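You operate a simulated robot arm through the tools that you are given. There is no shell and no other tool. Be economical: measure what you need, move in short steps, check, and stop when the job is done.

You run a simulated robot arm. Do the job below in one go: nothing can be reset, and whatever is moved stays where it is left.

TASK
Put one of the green filters from the bed on top of the blue stain dabber.

The check looks at the end state, three seconds after you hand in, the way a careful person would. Anything else that was tipped, shoved, dropped, spilled or broken makes it a failure.

THE ROBOT
A 7-joint arm with a two-finger parallel gripper, fixed in place. Base frame: the origin is at the foot of the arm, x ahead of it, y to its left, z up; the work surface is at about z = 0. Readings come in m, degrees, newtons and seconds.
With the tool pointing down near the work surface it reaches from about 0.24 to 0.62 m from the base axis. Its first joint turns from -66.0 to 66.0 degrees. Payload 2.6 kg.
The tool frame sits at the grasp point between the pads (the TCP): z along the fingers, y along the line on which they close. The tips reach 0.03 m beyond it. The gripper opens to 0.094 m. The fingers are 0.028 m wide and 0.01 m thick; the gripper's body (0.05 by 0.096 m) begins 0.055 m behind the TCP.
Orientation is told as [roll, pitch, yaw] about the base's x, y, z axes, in that order, counted from this pose: with the fingers straight down and closing along the base's y, the tool's x points along the base's -x, its y along +y and its z along -z.

THE INTERFACE
- The arm moves only by the tool servo_tool. Its argument "series" is a list of rows, each an object (a shift or turn left out is 0, a gripper value left out holds the last) with "claw": the gripper command, from -1 (fully open) to 1 (shut), values between in proportion; "xyz": the shift along the tool's x, y, z in mm, a list of three; "yaw": the turn about the tool's z in degrees. In form: [{"claw": claw, "xyz": [dx, dy, dz], "yaw": yaw}, ...]. A call has 1 to 20 rows; each row is the pose to reach, as a shift and turn from the pose commanded when the call began, along the tool's axes at that moment. Each row takes 0.2 s and may step no farther than 0.05 m and 8.6 degrees from the row before; otherwise, or with a gripper value out of range, the whole call is refused. Where a pose cannot be reached the arm comes as near as it can. A force on the tool above 40 N (or 10 N above the force at the start of the call, whichever is more), or a blocked arm, ends the call early, and 0.2 s more pass. Each finger travels about 0.072 m/s and halts on what it meets, pressing with about 24 N; the grip force reading is that of the motor and also rises with nothing between the fingers. The clock runs only during rows and for 0.2 s after the last one: add rows that repeat a pose to give the fingers time. The reply holds the time, the measured pose of the TCP, the force on the tool along the base axes, the opening and the grip force, in the units named above and with some noise, and new pictures: "views" is both (left out), scene, wrist or none.
- Cameras (640 x 400 px; columns grow to the right, rows downward): "scene" is fixed at [0.0451, 0.4521, 0.5486]; the picture's right is [-0.61, -0.79, 0.00], its down [-0.56, 0.43, -0.71] and it looks along [0.56, -0.43, -0.70] (base axes); focal length 370 px, centre (320, 200). "wrist" rides on the gripper at [0.076, 0.014, -0.102] in the tool frame; the picture's right is [-0.18, 0.98, 0.00], its down [-0.75, -0.14, -0.64] and it looks along [-0.63, -0.12, 0.77] (tool axes); focal length 243 px, centre (320, 200). There is no depth. A picture from a camera that has moved, and an enlarged one, comes with that camera's place and axes in the base frame and with its lens.
- close_up(camera, box): a new picture of the part [left, top, right, bottom] of that camera's present view, enlarged. The clock stands still meanwhile.
- hand_in(): hands the job in; it is judged then, once.

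Go step by step. Nothing tells you positions but the pictures and the camera data: compare them with the known pose of the tool, close in by small moves and look again before you grip or let go. The budget is 90 turns and 200 pictures, counting those below and the enlarged ones. Unless the task says otherwise, let go and move clear before handing in, and close with one line.

The tools are called as a command line: name --argument value ..., lists and objects as JSON in quotes. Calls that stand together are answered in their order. servo_tool: Moves the arm, as the interface text tells. Its arguments: {"type":"object","properties":{"series":{"type":"array"},"views":{"type":"string","enum":["both","scene","wrist","none"]}},"required":["series"]} The other tools are called the same way: close_up (camera, box) takes an enlarged picture of a part of a camera's view; hand_in () hands the job in.

At the start:

```text
t: 0.0
eef_pos: [0.3557, 0.2427, 0.2527]
tool_rot: [0.0, 0.0, 0.0]
wrist_force: [-0.7, 0.8, 0.0]
gripper_width: 0.0939
gripper_force: 0.1
```

scene: 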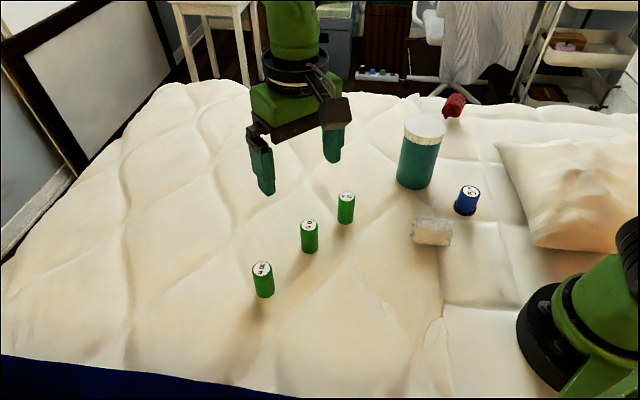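
wrist: 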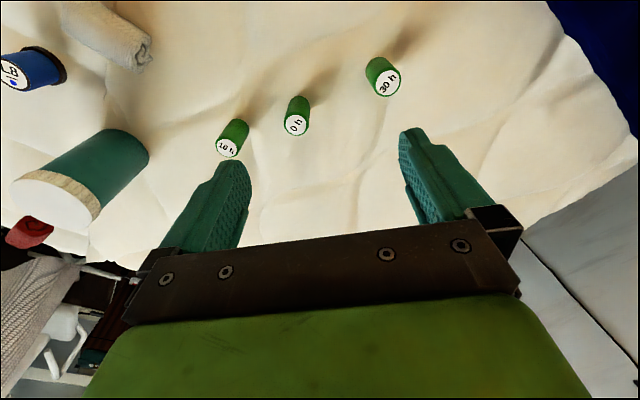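

I see three green filters standing in a row, the blue dabber beyond them by the towel roll, and a tall jar nearby. I'll enlarge them to measure before moving.

close_up --camera "scene" --box '[240, 180, 368, 310]'

close_up --camera "scene" --box '[390, 100, 518, 250]'

close_up --camera "wrist" --box '[0, 0, 440, 220]'

```text
3.08 times, centred on (304, 245) of scene
camera zoom: at [0.0451, 0.4521, 0.5486], right [-0.61, -0.79, 0.0], down [-0.56, 0.43, -0.71], along [0.56, -0.43, -0.7], focal length 1139 px, centre (369, 62)
```

zoom: 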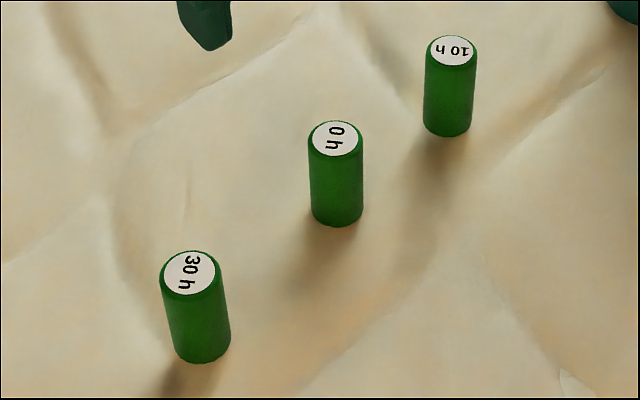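

```text
2.67 times, centred on (454, 175) of scene
camera zoom: at [0.0451, 0.4521, 0.5486], right [-0.61, -0.79, 0.0], down [-0.56, 0.43, -0.71], along [0.56, -0.43, -0.7], focal length 987 px, centre (-37, 267)
```

zoom: 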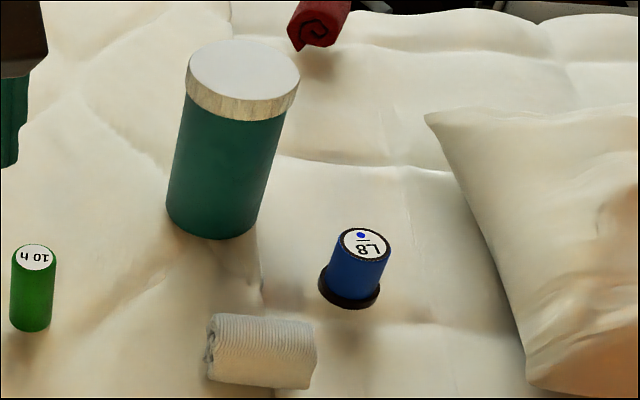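

```text
1.45 times, centred on (220, 110) of wrist
camera zoom: at [0.2816, 0.2569, 0.3557], right [0.18, 0.98, 0.0], down [0.75, -0.14, 0.64], along [0.63, -0.12, -0.77], focal length 353 px, centre (466, 331)
```

zoom: 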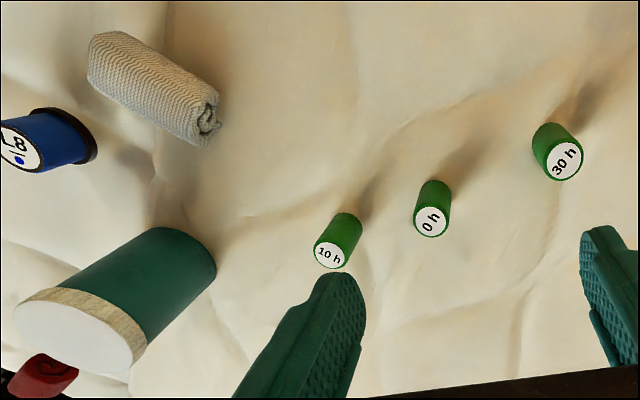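

The 10 h filter is at about (0.415, 0.102) with its top at z≈0.055. The dabber is at about (0.284, -0.100), and the jar is about 0.15 tall at (0.39, -0.07). I'll move above the 10 h filter and look again.

servo_tool --series '[{"claw": -1, "xyz": [-15, -35, 0]}, {"xyz": [-30, -70, 0]}, {"xyz": [-45, -105, 20]}, {"xyz": [-58, -141, 50]}, {"xyz": [-59, -141, 90]}, {"xyz": [-59, -141, 120]}, {"xyz": [-59, -141, 120]}]'

```text
t: 1.6
eef_pos: [0.4134, 0.1031, 0.1331]
tool_rot: [-0.1, 0.0, 0.0]
wrist_force: [0.0, 0.7, -0.3]
gripper_width: 0.0941
gripper_force: 0.1
camera wrist: at [0.3389, 0.1165, 0.2346], right [0.18, 0.98, 0.0], down [0.75, -0.14, 0.64], along [0.63, -0.12, -0.77], focal length 243 px, centre (320, 200)
```

scene: 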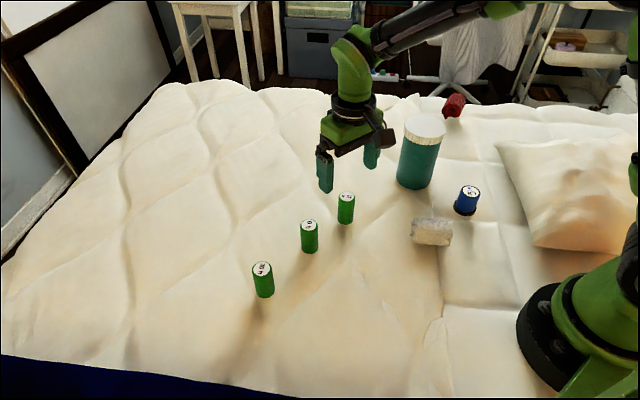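
wrist: 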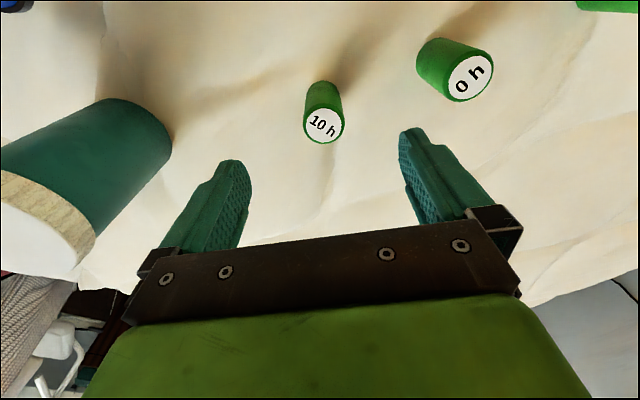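

The filter's top centre is at about (0.413, 0.105), almost directly under the tool. I'll descend to z≈0.045 and look before gripping.

servo_tool --series '[{"claw": -1, "xyz": [0, 2, 25]}, {"xyz": [0, 2, 50]}, {"xyz": [0, 2, 70]}, {"xyz": [0, 2, 87]}, {"xyz": [0, 2, 87]}]'

```text
t: 2.8
eef_pos: [0.4147, 0.1039, 0.0446]
tool_rot: [0.0, 0.0, 0.1]
wrist_force: [0.3, -0.1, -0.5]
gripper_width: 0.0942
gripper_force: 0.0
camera wrist: at [0.3404, 0.118, 0.1481], right [0.18, 0.98, 0.0], down [0.75, -0.14, 0.64], along [0.63, -0.12, -0.77], focal length 243 px, centre (320, 200)
```

scene: 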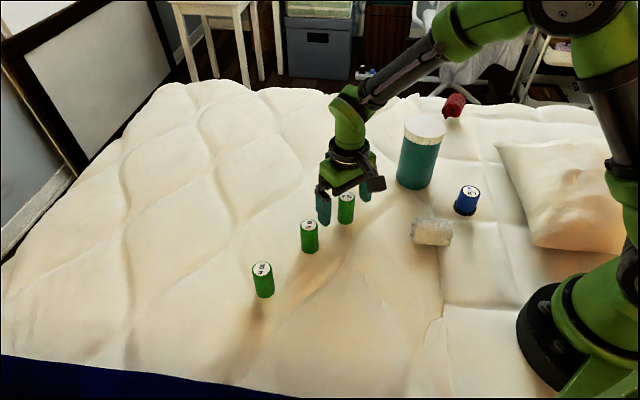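
wrist: 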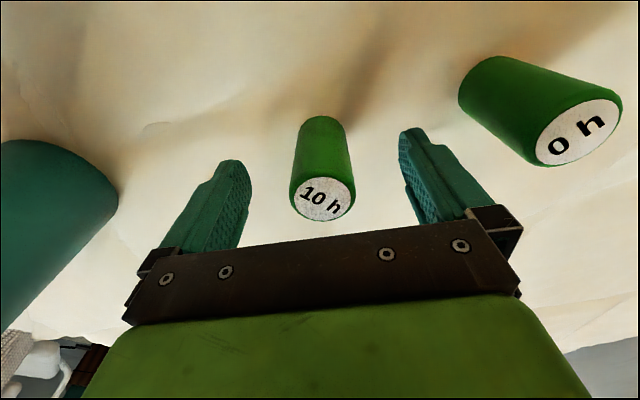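

The filter sits between the pads, within about 2 mm of centre. I'll close on it now.

servo_tool --series '[{"claw": 1}, {"claw": 1}, {"claw": 1}, {"claw": 1}, {"claw": 1}]' --views "wrist"

```text
t: 4.0
eef_pos: [0.4152, 0.1041, 0.0463]
tool_rot: [0.0, 0.0, 0.0]
wrist_force: [-0.3, 0.4, -0.2]
gripper_width: 0.0322
gripper_force: 24.2
camera wrist: at [0.3404, 0.118, 0.1483], right [0.18, 0.98, 0.0], down [0.75, -0.14, 0.64], along [0.63, -0.12, -0.77], focal length 243 px, centre (320, 200)
```

wrist: 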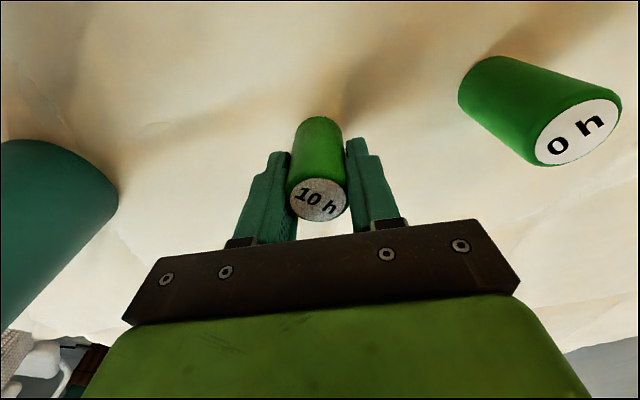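

The filter is gripped at a width of 32 mm. I'll lift it straight up, then carry it back and to the right, keeping clear of the jar.

servo_tool --series '[{"claw": 1, "xyz": [0, 0, -20]}, {"xyz": [0, 0, -50]}, {"xyz": [0, 0, -90]}, {"xyz": [0, 0, -130]}, {"xyz": [0, 0, -165]}, {"xyz": [0, 0, -180]}, {"xyz": [35, -20, -180]}, {"xyz": [70, -45, -180]}, {"xyz": [105, -75, -180]}, {"xyz": [128, -105, -180]}, {"xyz": [128, -140, -180]}, {"xyz": [128, -150, -180]}, {"xyz": [128, -150, -180]}]'

```text
t: 6.8
eef_pos: [0.2875, -0.0463, 0.226]
tool_rot: [0.0, 0.0, 0.0]
wrist_force: [-0.3, -0.2, 0.4]
gripper_width: 0.0319
gripper_force: 24.0
camera wrist: at [0.2132, -0.0324, 0.3287], right [0.18, 0.98, 0.0], down [0.75, -0.14, 0.64], along [0.63, -0.12, -0.77], focal length 243 px, centre (320, 200)
```

scene: 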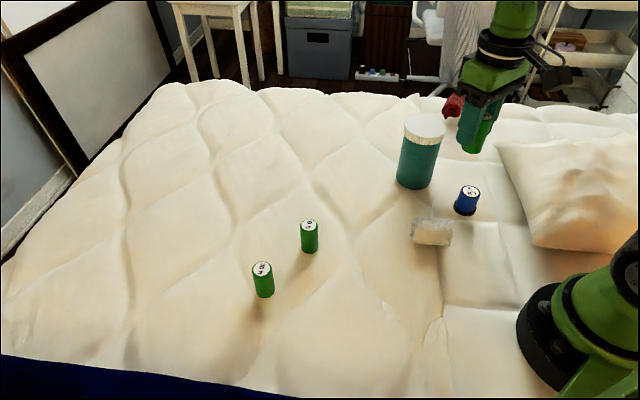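
wrist: 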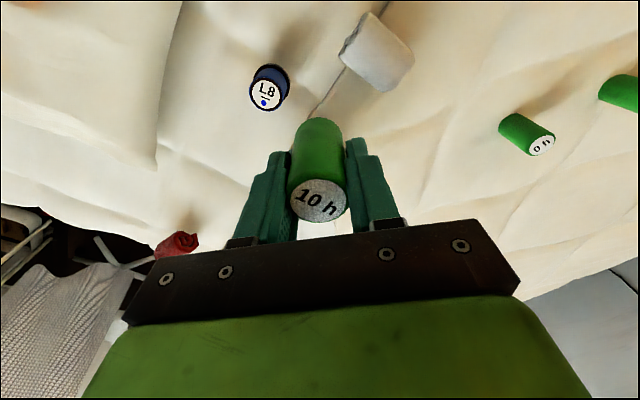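

close_up --camera "wrist" --box '[220, 40, 320, 130]'

close_up --camera "scene" --box '[440, 100, 510, 220]'

```text
4.44 times, centred on (270, 85) of wrist
camera zoom: at [0.2132, -0.0324, 0.3287], right [0.18, 0.98, 0.0], down [0.75, -0.14, 0.64], along [0.63, -0.12, -0.77], focal length 1078 px, centre (542, 711)
```

zoom: 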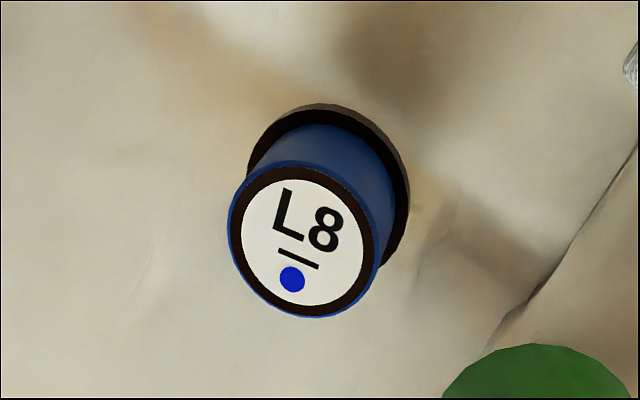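

```text
3.33 times, centred on (475, 160) of scene
camera zoom: at [0.0451, 0.4521, 0.5486], right [-0.61, -0.79, 0.0], down [-0.56, 0.43, -0.71], along [0.56, -0.43, -0.7], focal length 1234 px, centre (-197, 333)
```

zoom: 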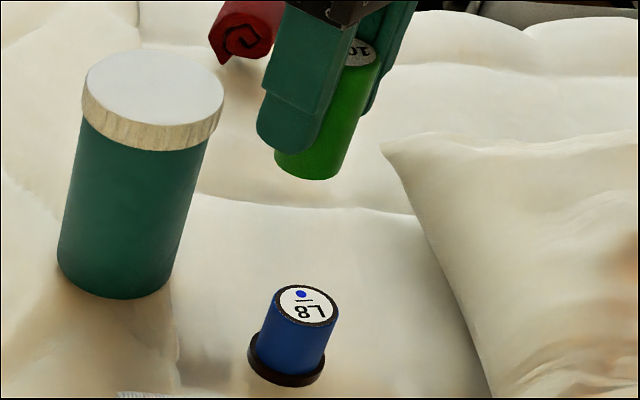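

The dabber's top centre comes out at about (0.283, -0.1065), z≈0.046, from both cameras. I'll move over it, come partway down and check the alignment.

servo_tool --series '[{"claw": 1, "xyz": [3, -30, 0]}, {"xyz": [6, -60, 0]}, {"xyz": [6, -60, 30]}, {"xyz": [6, -60, 60]}, {"xyz": [6, -60, 90]}, {"xyz": [6, -60, 106]}, {"xyz": [6, -60, 106]}, {"xyz": [6, -60, 106]}]'

close_up --camera "wrist" --box '[240, 60, 400, 240]'

close_up --camera "scene" --box '[430, 130, 510, 220]'

```text
t: 8.6
eef_pos: [0.2827, -0.1076, 0.1188]
tool_rot: [-0.1, 0.0, 0.0]
wrist_force: [-0.5, 1.0, -1.2]
gripper_width: 0.0318
gripper_force: 23.6
camera wrist: at [0.2071, -0.0926, 0.2222], right [0.18, 0.98, 0.0], down [0.75, -0.14, 0.64], along [0.63, -0.12, -0.77], focal length 243 px, centre (320, 200)
```

scene: 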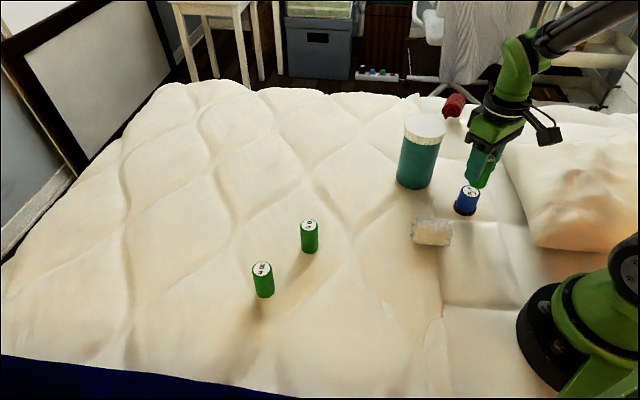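
wrist: 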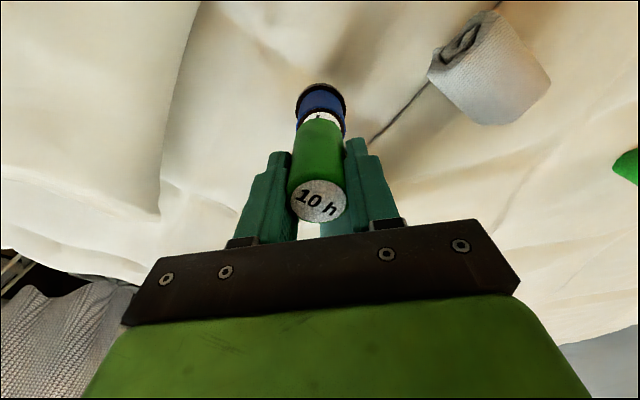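

```text
2.22 times, centred on (320, 150) of wrist
camera zoom: at [0.2071, -0.0926, 0.2222], right [0.18, 0.98, 0.0], down [0.75, -0.14, 0.64], along [0.63, -0.12, -0.77], focal length 539 px, centre (320, 311)
```

zoom: 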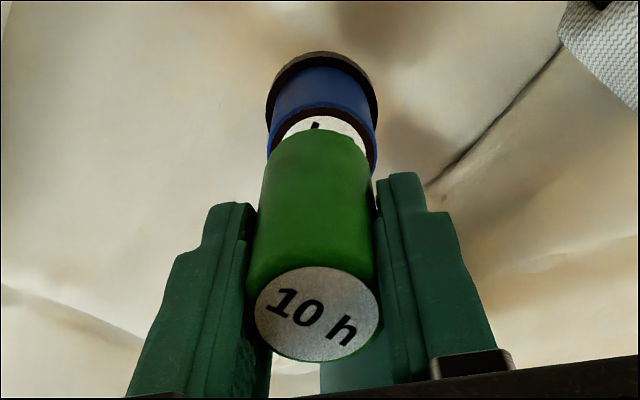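

```text
4.44 times, centred on (470, 175) of scene
camera zoom: at [0.0451, 0.4521, 0.5486], right [-0.61, -0.79, 0.0], down [-0.56, 0.43, -0.71], along [0.56, -0.43, -0.7], focal length 1646 px, centre (-347, 311)
```

zoom: 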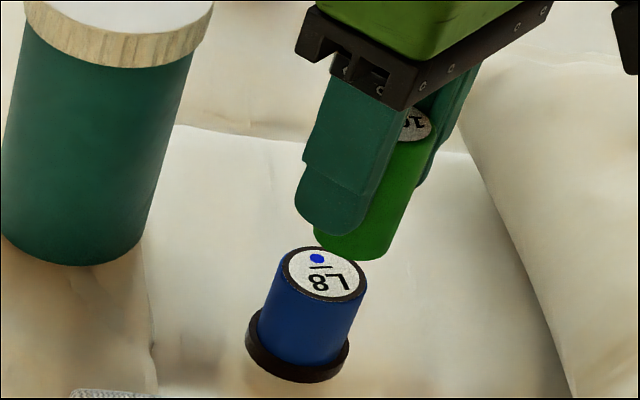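

Both views show the filter about 5 mm too far toward the base and 1 mm too far right. I'll correct that, lower it a little and look again.

servo_tool --series '[{"claw": 1, "xyz": [-5, 1, 0]}, {"xyz": [-5, 1, 10]}, {"xyz": [-5, 1, 15]}, {"xyz": [-5, 1, 15]}]' --views "none"

close_up --camera "wrist" --box '[260, 60, 380, 230]'

close_up --camera "scene" --box '[440, 140, 510, 220]'

```text
t: 9.6
eef_pos: [0.2863, -0.1043, 0.1049]
tool_rot: [0.0, -0.1, 0.0]
wrist_force: [-0.6, -0.5, -0.4]
gripper_width: 0.0318
gripper_force: 23.8
```

```text
2.35 times, centred on (320, 145) of wrist
camera zoom: at [0.2119, -0.0914, 0.2074], right [0.18, 0.98, 0.0], down [0.75, -0.14, 0.64], along [0.63, -0.12, -0.77], focal length 571 px, centre (320, 329)
```

zoom: 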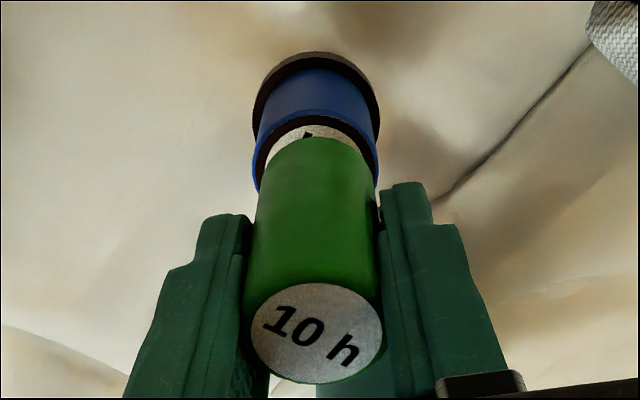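

```text
5.00 times, centred on (475, 180) of scene
camera zoom: at [0.0451, 0.4521, 0.5486], right [-0.61, -0.79, 0.0], down [-0.56, 0.43, -0.71], along [0.56, -0.43, -0.7], focal length 1851 px, centre (-455, 300)
```

zoom: 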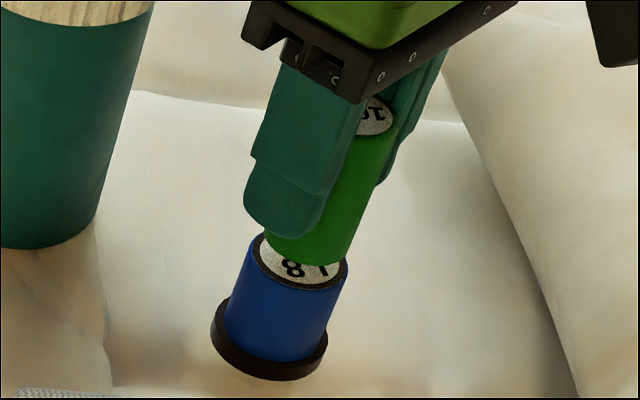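

Alignment is now within about 2–3 mm. I'll trim by 2 mm in +x and 1 mm in -y, then lower gently to the dabber top.

servo_tool --series '[{"claw": 1, "xyz": [-2, -1, 2]}, {"xyz": [-2, -1, 5]}, {"xyz": [-2, -1, 7]}, {"xyz": [-2, -1, 9]}, {"xyz": [-2, -1, 9]}]' --views "none"

close_up --camera "wrist" --box '[260, 60, 380, 230]'

close_up --camera "scene" --box '[440, 140, 510, 220]'

```text
t: 10.8
eef_pos: [0.2894, -0.1067, 0.096]
tool_rot: [0.0, 0.0, 0.0]
wrist_force: [0.2, 0.6, -0.1]
gripper_width: 0.0317
gripper_force: 23.9
```

```text
2.35 times, centred on (320, 145) of wrist
camera zoom: at [0.2137, -0.0923, 0.1985], right [0.18, 0.98, 0.0], down [0.75, -0.14, 0.64], along [0.63, -0.12, -0.77], focal length 571 px, centre (320, 329)
```

zoom: 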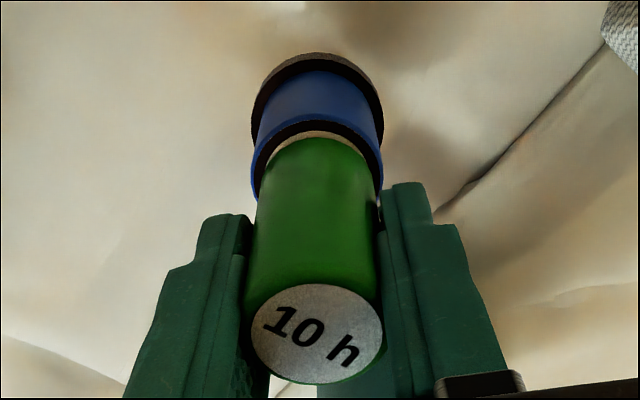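

```text
5.00 times, centred on (475, 180) of scene
camera zoom: at [0.0451, 0.4521, 0.5486], right [-0.61, -0.79, 0.0], down [-0.56, 0.43, -0.71], along [0.56, -0.43, -0.7], focal length 1851 px, centre (-455, 300)
```

zoom: 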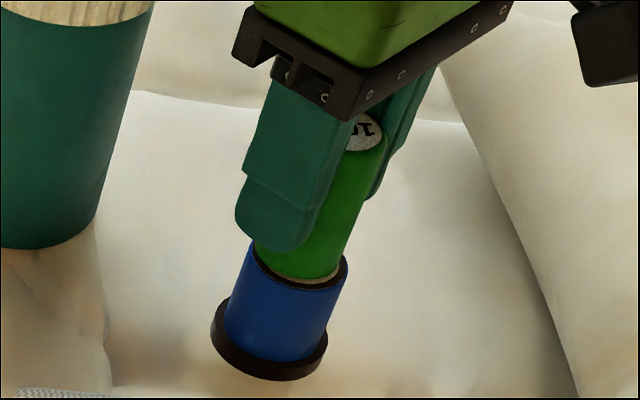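

The filter is centred over the dabber, with a gap of a few millimetres left. I'll go down in 1 mm steps and watch the force.

servo_tool --series '[{"claw": 1, "xyz": [0, 0, 1]}, {"xyz": [0, 0, 2]}, {"xyz": [0, 0, 2]}]' --views "none"

close_up --camera "scene" --box '[440, 140, 510, 220]'

```text
t: 11.6
eef_pos: [0.2879, -0.1056, 0.0948]
tool_rot: [0.0, 0.0, 0.0]
wrist_force: [0.1, 0.2, -0.2]
gripper_width: 0.0317
gripper_force: 24.0
```

```text
5.00 times, centred on (475, 180) of scene
camera zoom: at [0.0451, 0.4521, 0.5486], right [-0.61, -0.79, 0.0], down [-0.56, 0.43, -0.71], along [0.56, -0.43, -0.7], focal length 1851 px, centre (-455, 300)
```

zoom: 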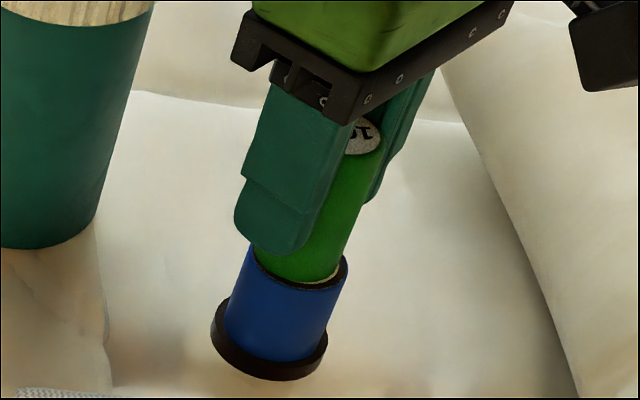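

servo_tool --series '[{"claw": 1, "xyz": [0, 0, 0.7]}, {"xyz": [0, 0, 1.4]}, {"xyz": [0, 0, 1.4]}]' --views "none"

close_up --camera "wrist" --box '[260, 60, 380, 230]'

close_up --camera "scene" --box '[440, 140, 510, 220]'

```text
t: 12.4
eef_pos: [0.2888, -0.1062, 0.0935]
tool_rot: [0.0, -0.1, 0.1]
wrist_force: [-0.3, -0.1, 10.7]
gripper_width: 0.0315
gripper_force: 24.0
```

```text
2.35 times, centred on (320, 145) of wrist
camera zoom: at [0.2138, -0.0923, 0.1958], right [0.18, 0.98, 0.0], down [0.75, -0.14, 0.64], along [0.63, -0.12, -0.77], focal length 571 px, centre (320, 329)
```

zoom: 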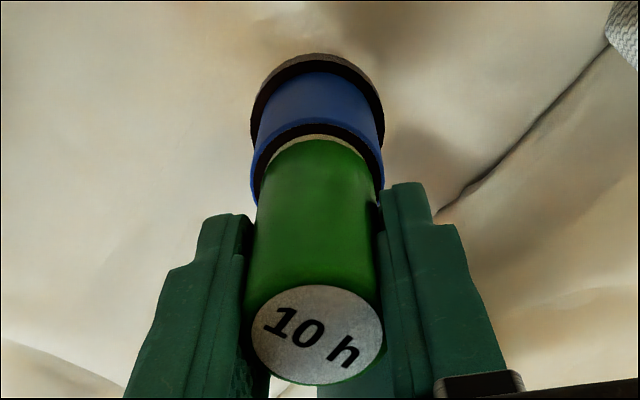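

```text
5.00 times, centred on (475, 180) of scene
camera zoom: at [0.0451, 0.4521, 0.5486], right [-0.61, -0.79, 0.0], down [-0.56, 0.43, -0.71], along [0.56, -0.43, -0.7], focal length 1851 px, centre (-455, 300)
```

zoom: 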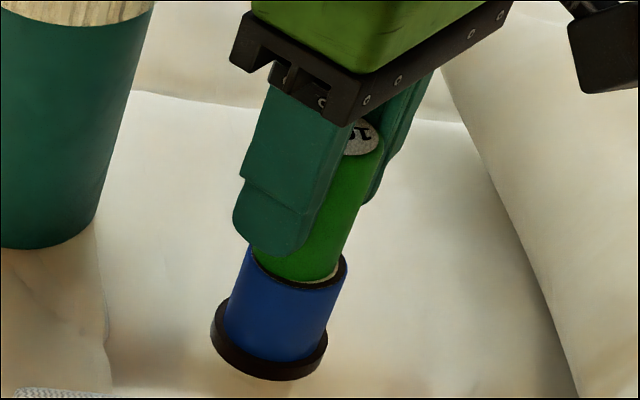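

Contact is confirmed at about 10 N and the filter is seated and centred. I'll ease off slightly and open the fingers gradually.

servo_tool --series '[{"claw": 1, "xyz": [0, 0, -0.5]}, {"claw": 0.3, "xyz": [0, 0, -0.5]}, {"claw": 0.2, "xyz": [0, 0, -0.5]}, {"claw": 0.0, "xyz": [0, 0, -0.5]}, {"claw": -0.3, "xyz": [0, 0, -0.5]}, {"claw": -0.6, "xyz": [0, 0, -0.5]}, {"claw": -0.6, "xyz": [0, 0, -0.5]}, {"claw": -0.6, "xyz": [0, 0, -0.5]}]'

```text
t: 14.2
eef_pos: [0.2885, -0.1068, 0.0933]
tool_rot: [-0.1, 0.0, 0.0]
wrist_force: [1.0, 0.1, -0.3]
gripper_width: 0.0751
gripper_force: 0.1
camera wrist: at [0.2137, -0.0924, 0.196], right [0.18, 0.98, 0.0], down [0.75, -0.14, 0.64], along [0.63, -0.12, -0.77], focal length 243 px, centre (320, 200)
```

scene: 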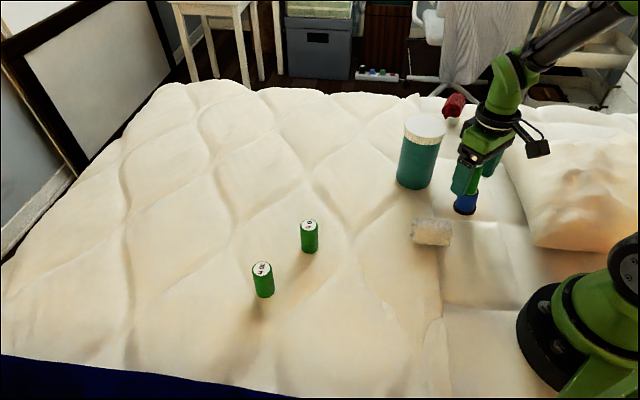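
wrist: 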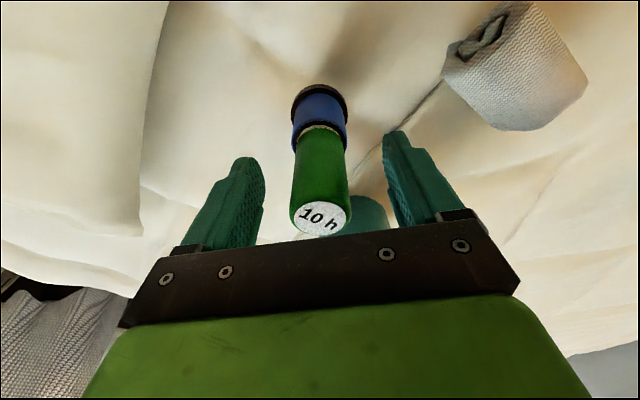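

The filter stands on the dabber with the fingers clear on both sides. I'll raise the arm straight up and check the result.

servo_tool --series '[{"claw": -0.6, "xyz": [0, 0, -15]}, {"xyz": [0, 0, -40]}, {"xyz": [0, 0, -75]}, {"xyz": [0, 0, -110]}, {"xyz": [0, 0, -140]}, {"xyz": [0, 0, -150]}, {"xyz": [0, 0, -150]}]'

close_up --camera "scene" --box '[390, 100, 518, 250]'

```text
t: 15.8
eef_pos: [0.29, -0.1058, 0.2436]
tool_rot: [0.0, 0.0, 0.0]
wrist_force: [-0.3, -0.5, -1.1]
gripper_width: 0.0753
gripper_force: 0.0
camera wrist: at [0.2142, -0.0919, 0.3465], right [0.18, 0.98, 0.0], down [0.75, -0.14, 0.64], along [0.63, -0.12, -0.77], focal length 243 px, centre (320, 200)
```

scene: 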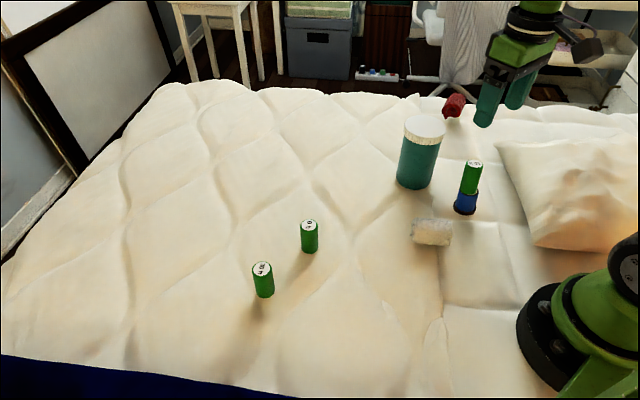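
wrist: 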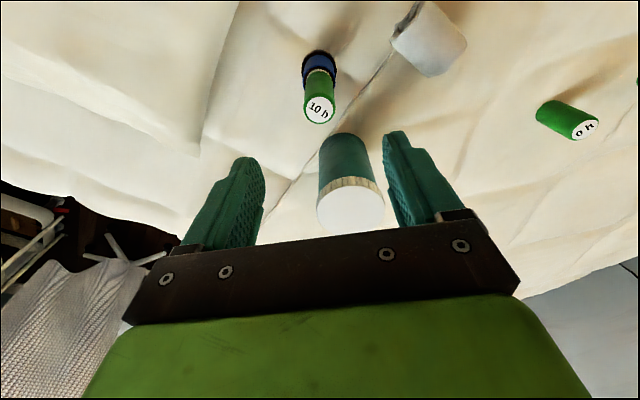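

```text
2.67 times, centred on (454, 175) of scene
camera zoom: at [0.0451, 0.4521, 0.5486], right [-0.61, -0.79, 0.0], down [-0.56, 0.43, -0.71], along [0.56, -0.43, -0.7], focal length 987 px, centre (-37, 267)
```

zoom: 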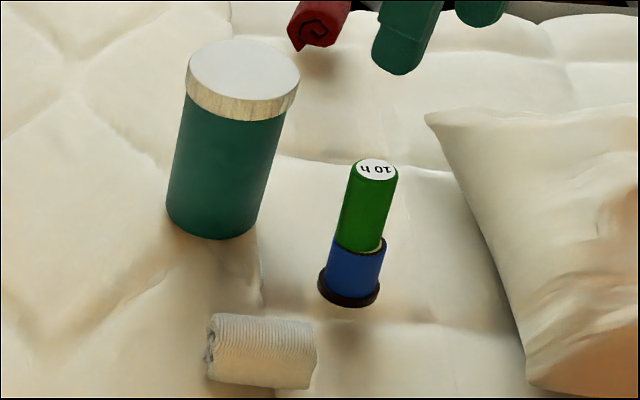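

The 10 h filter stands upright on the blue dabber, the arm is clear, and nothing else has moved. I'm handing in.

hand_in

```text
The job is handed in.
```

The green 10 h filter is standing upright and centred on top of the blue stain dabber; the gripper is clear, and nothing else was disturbed.
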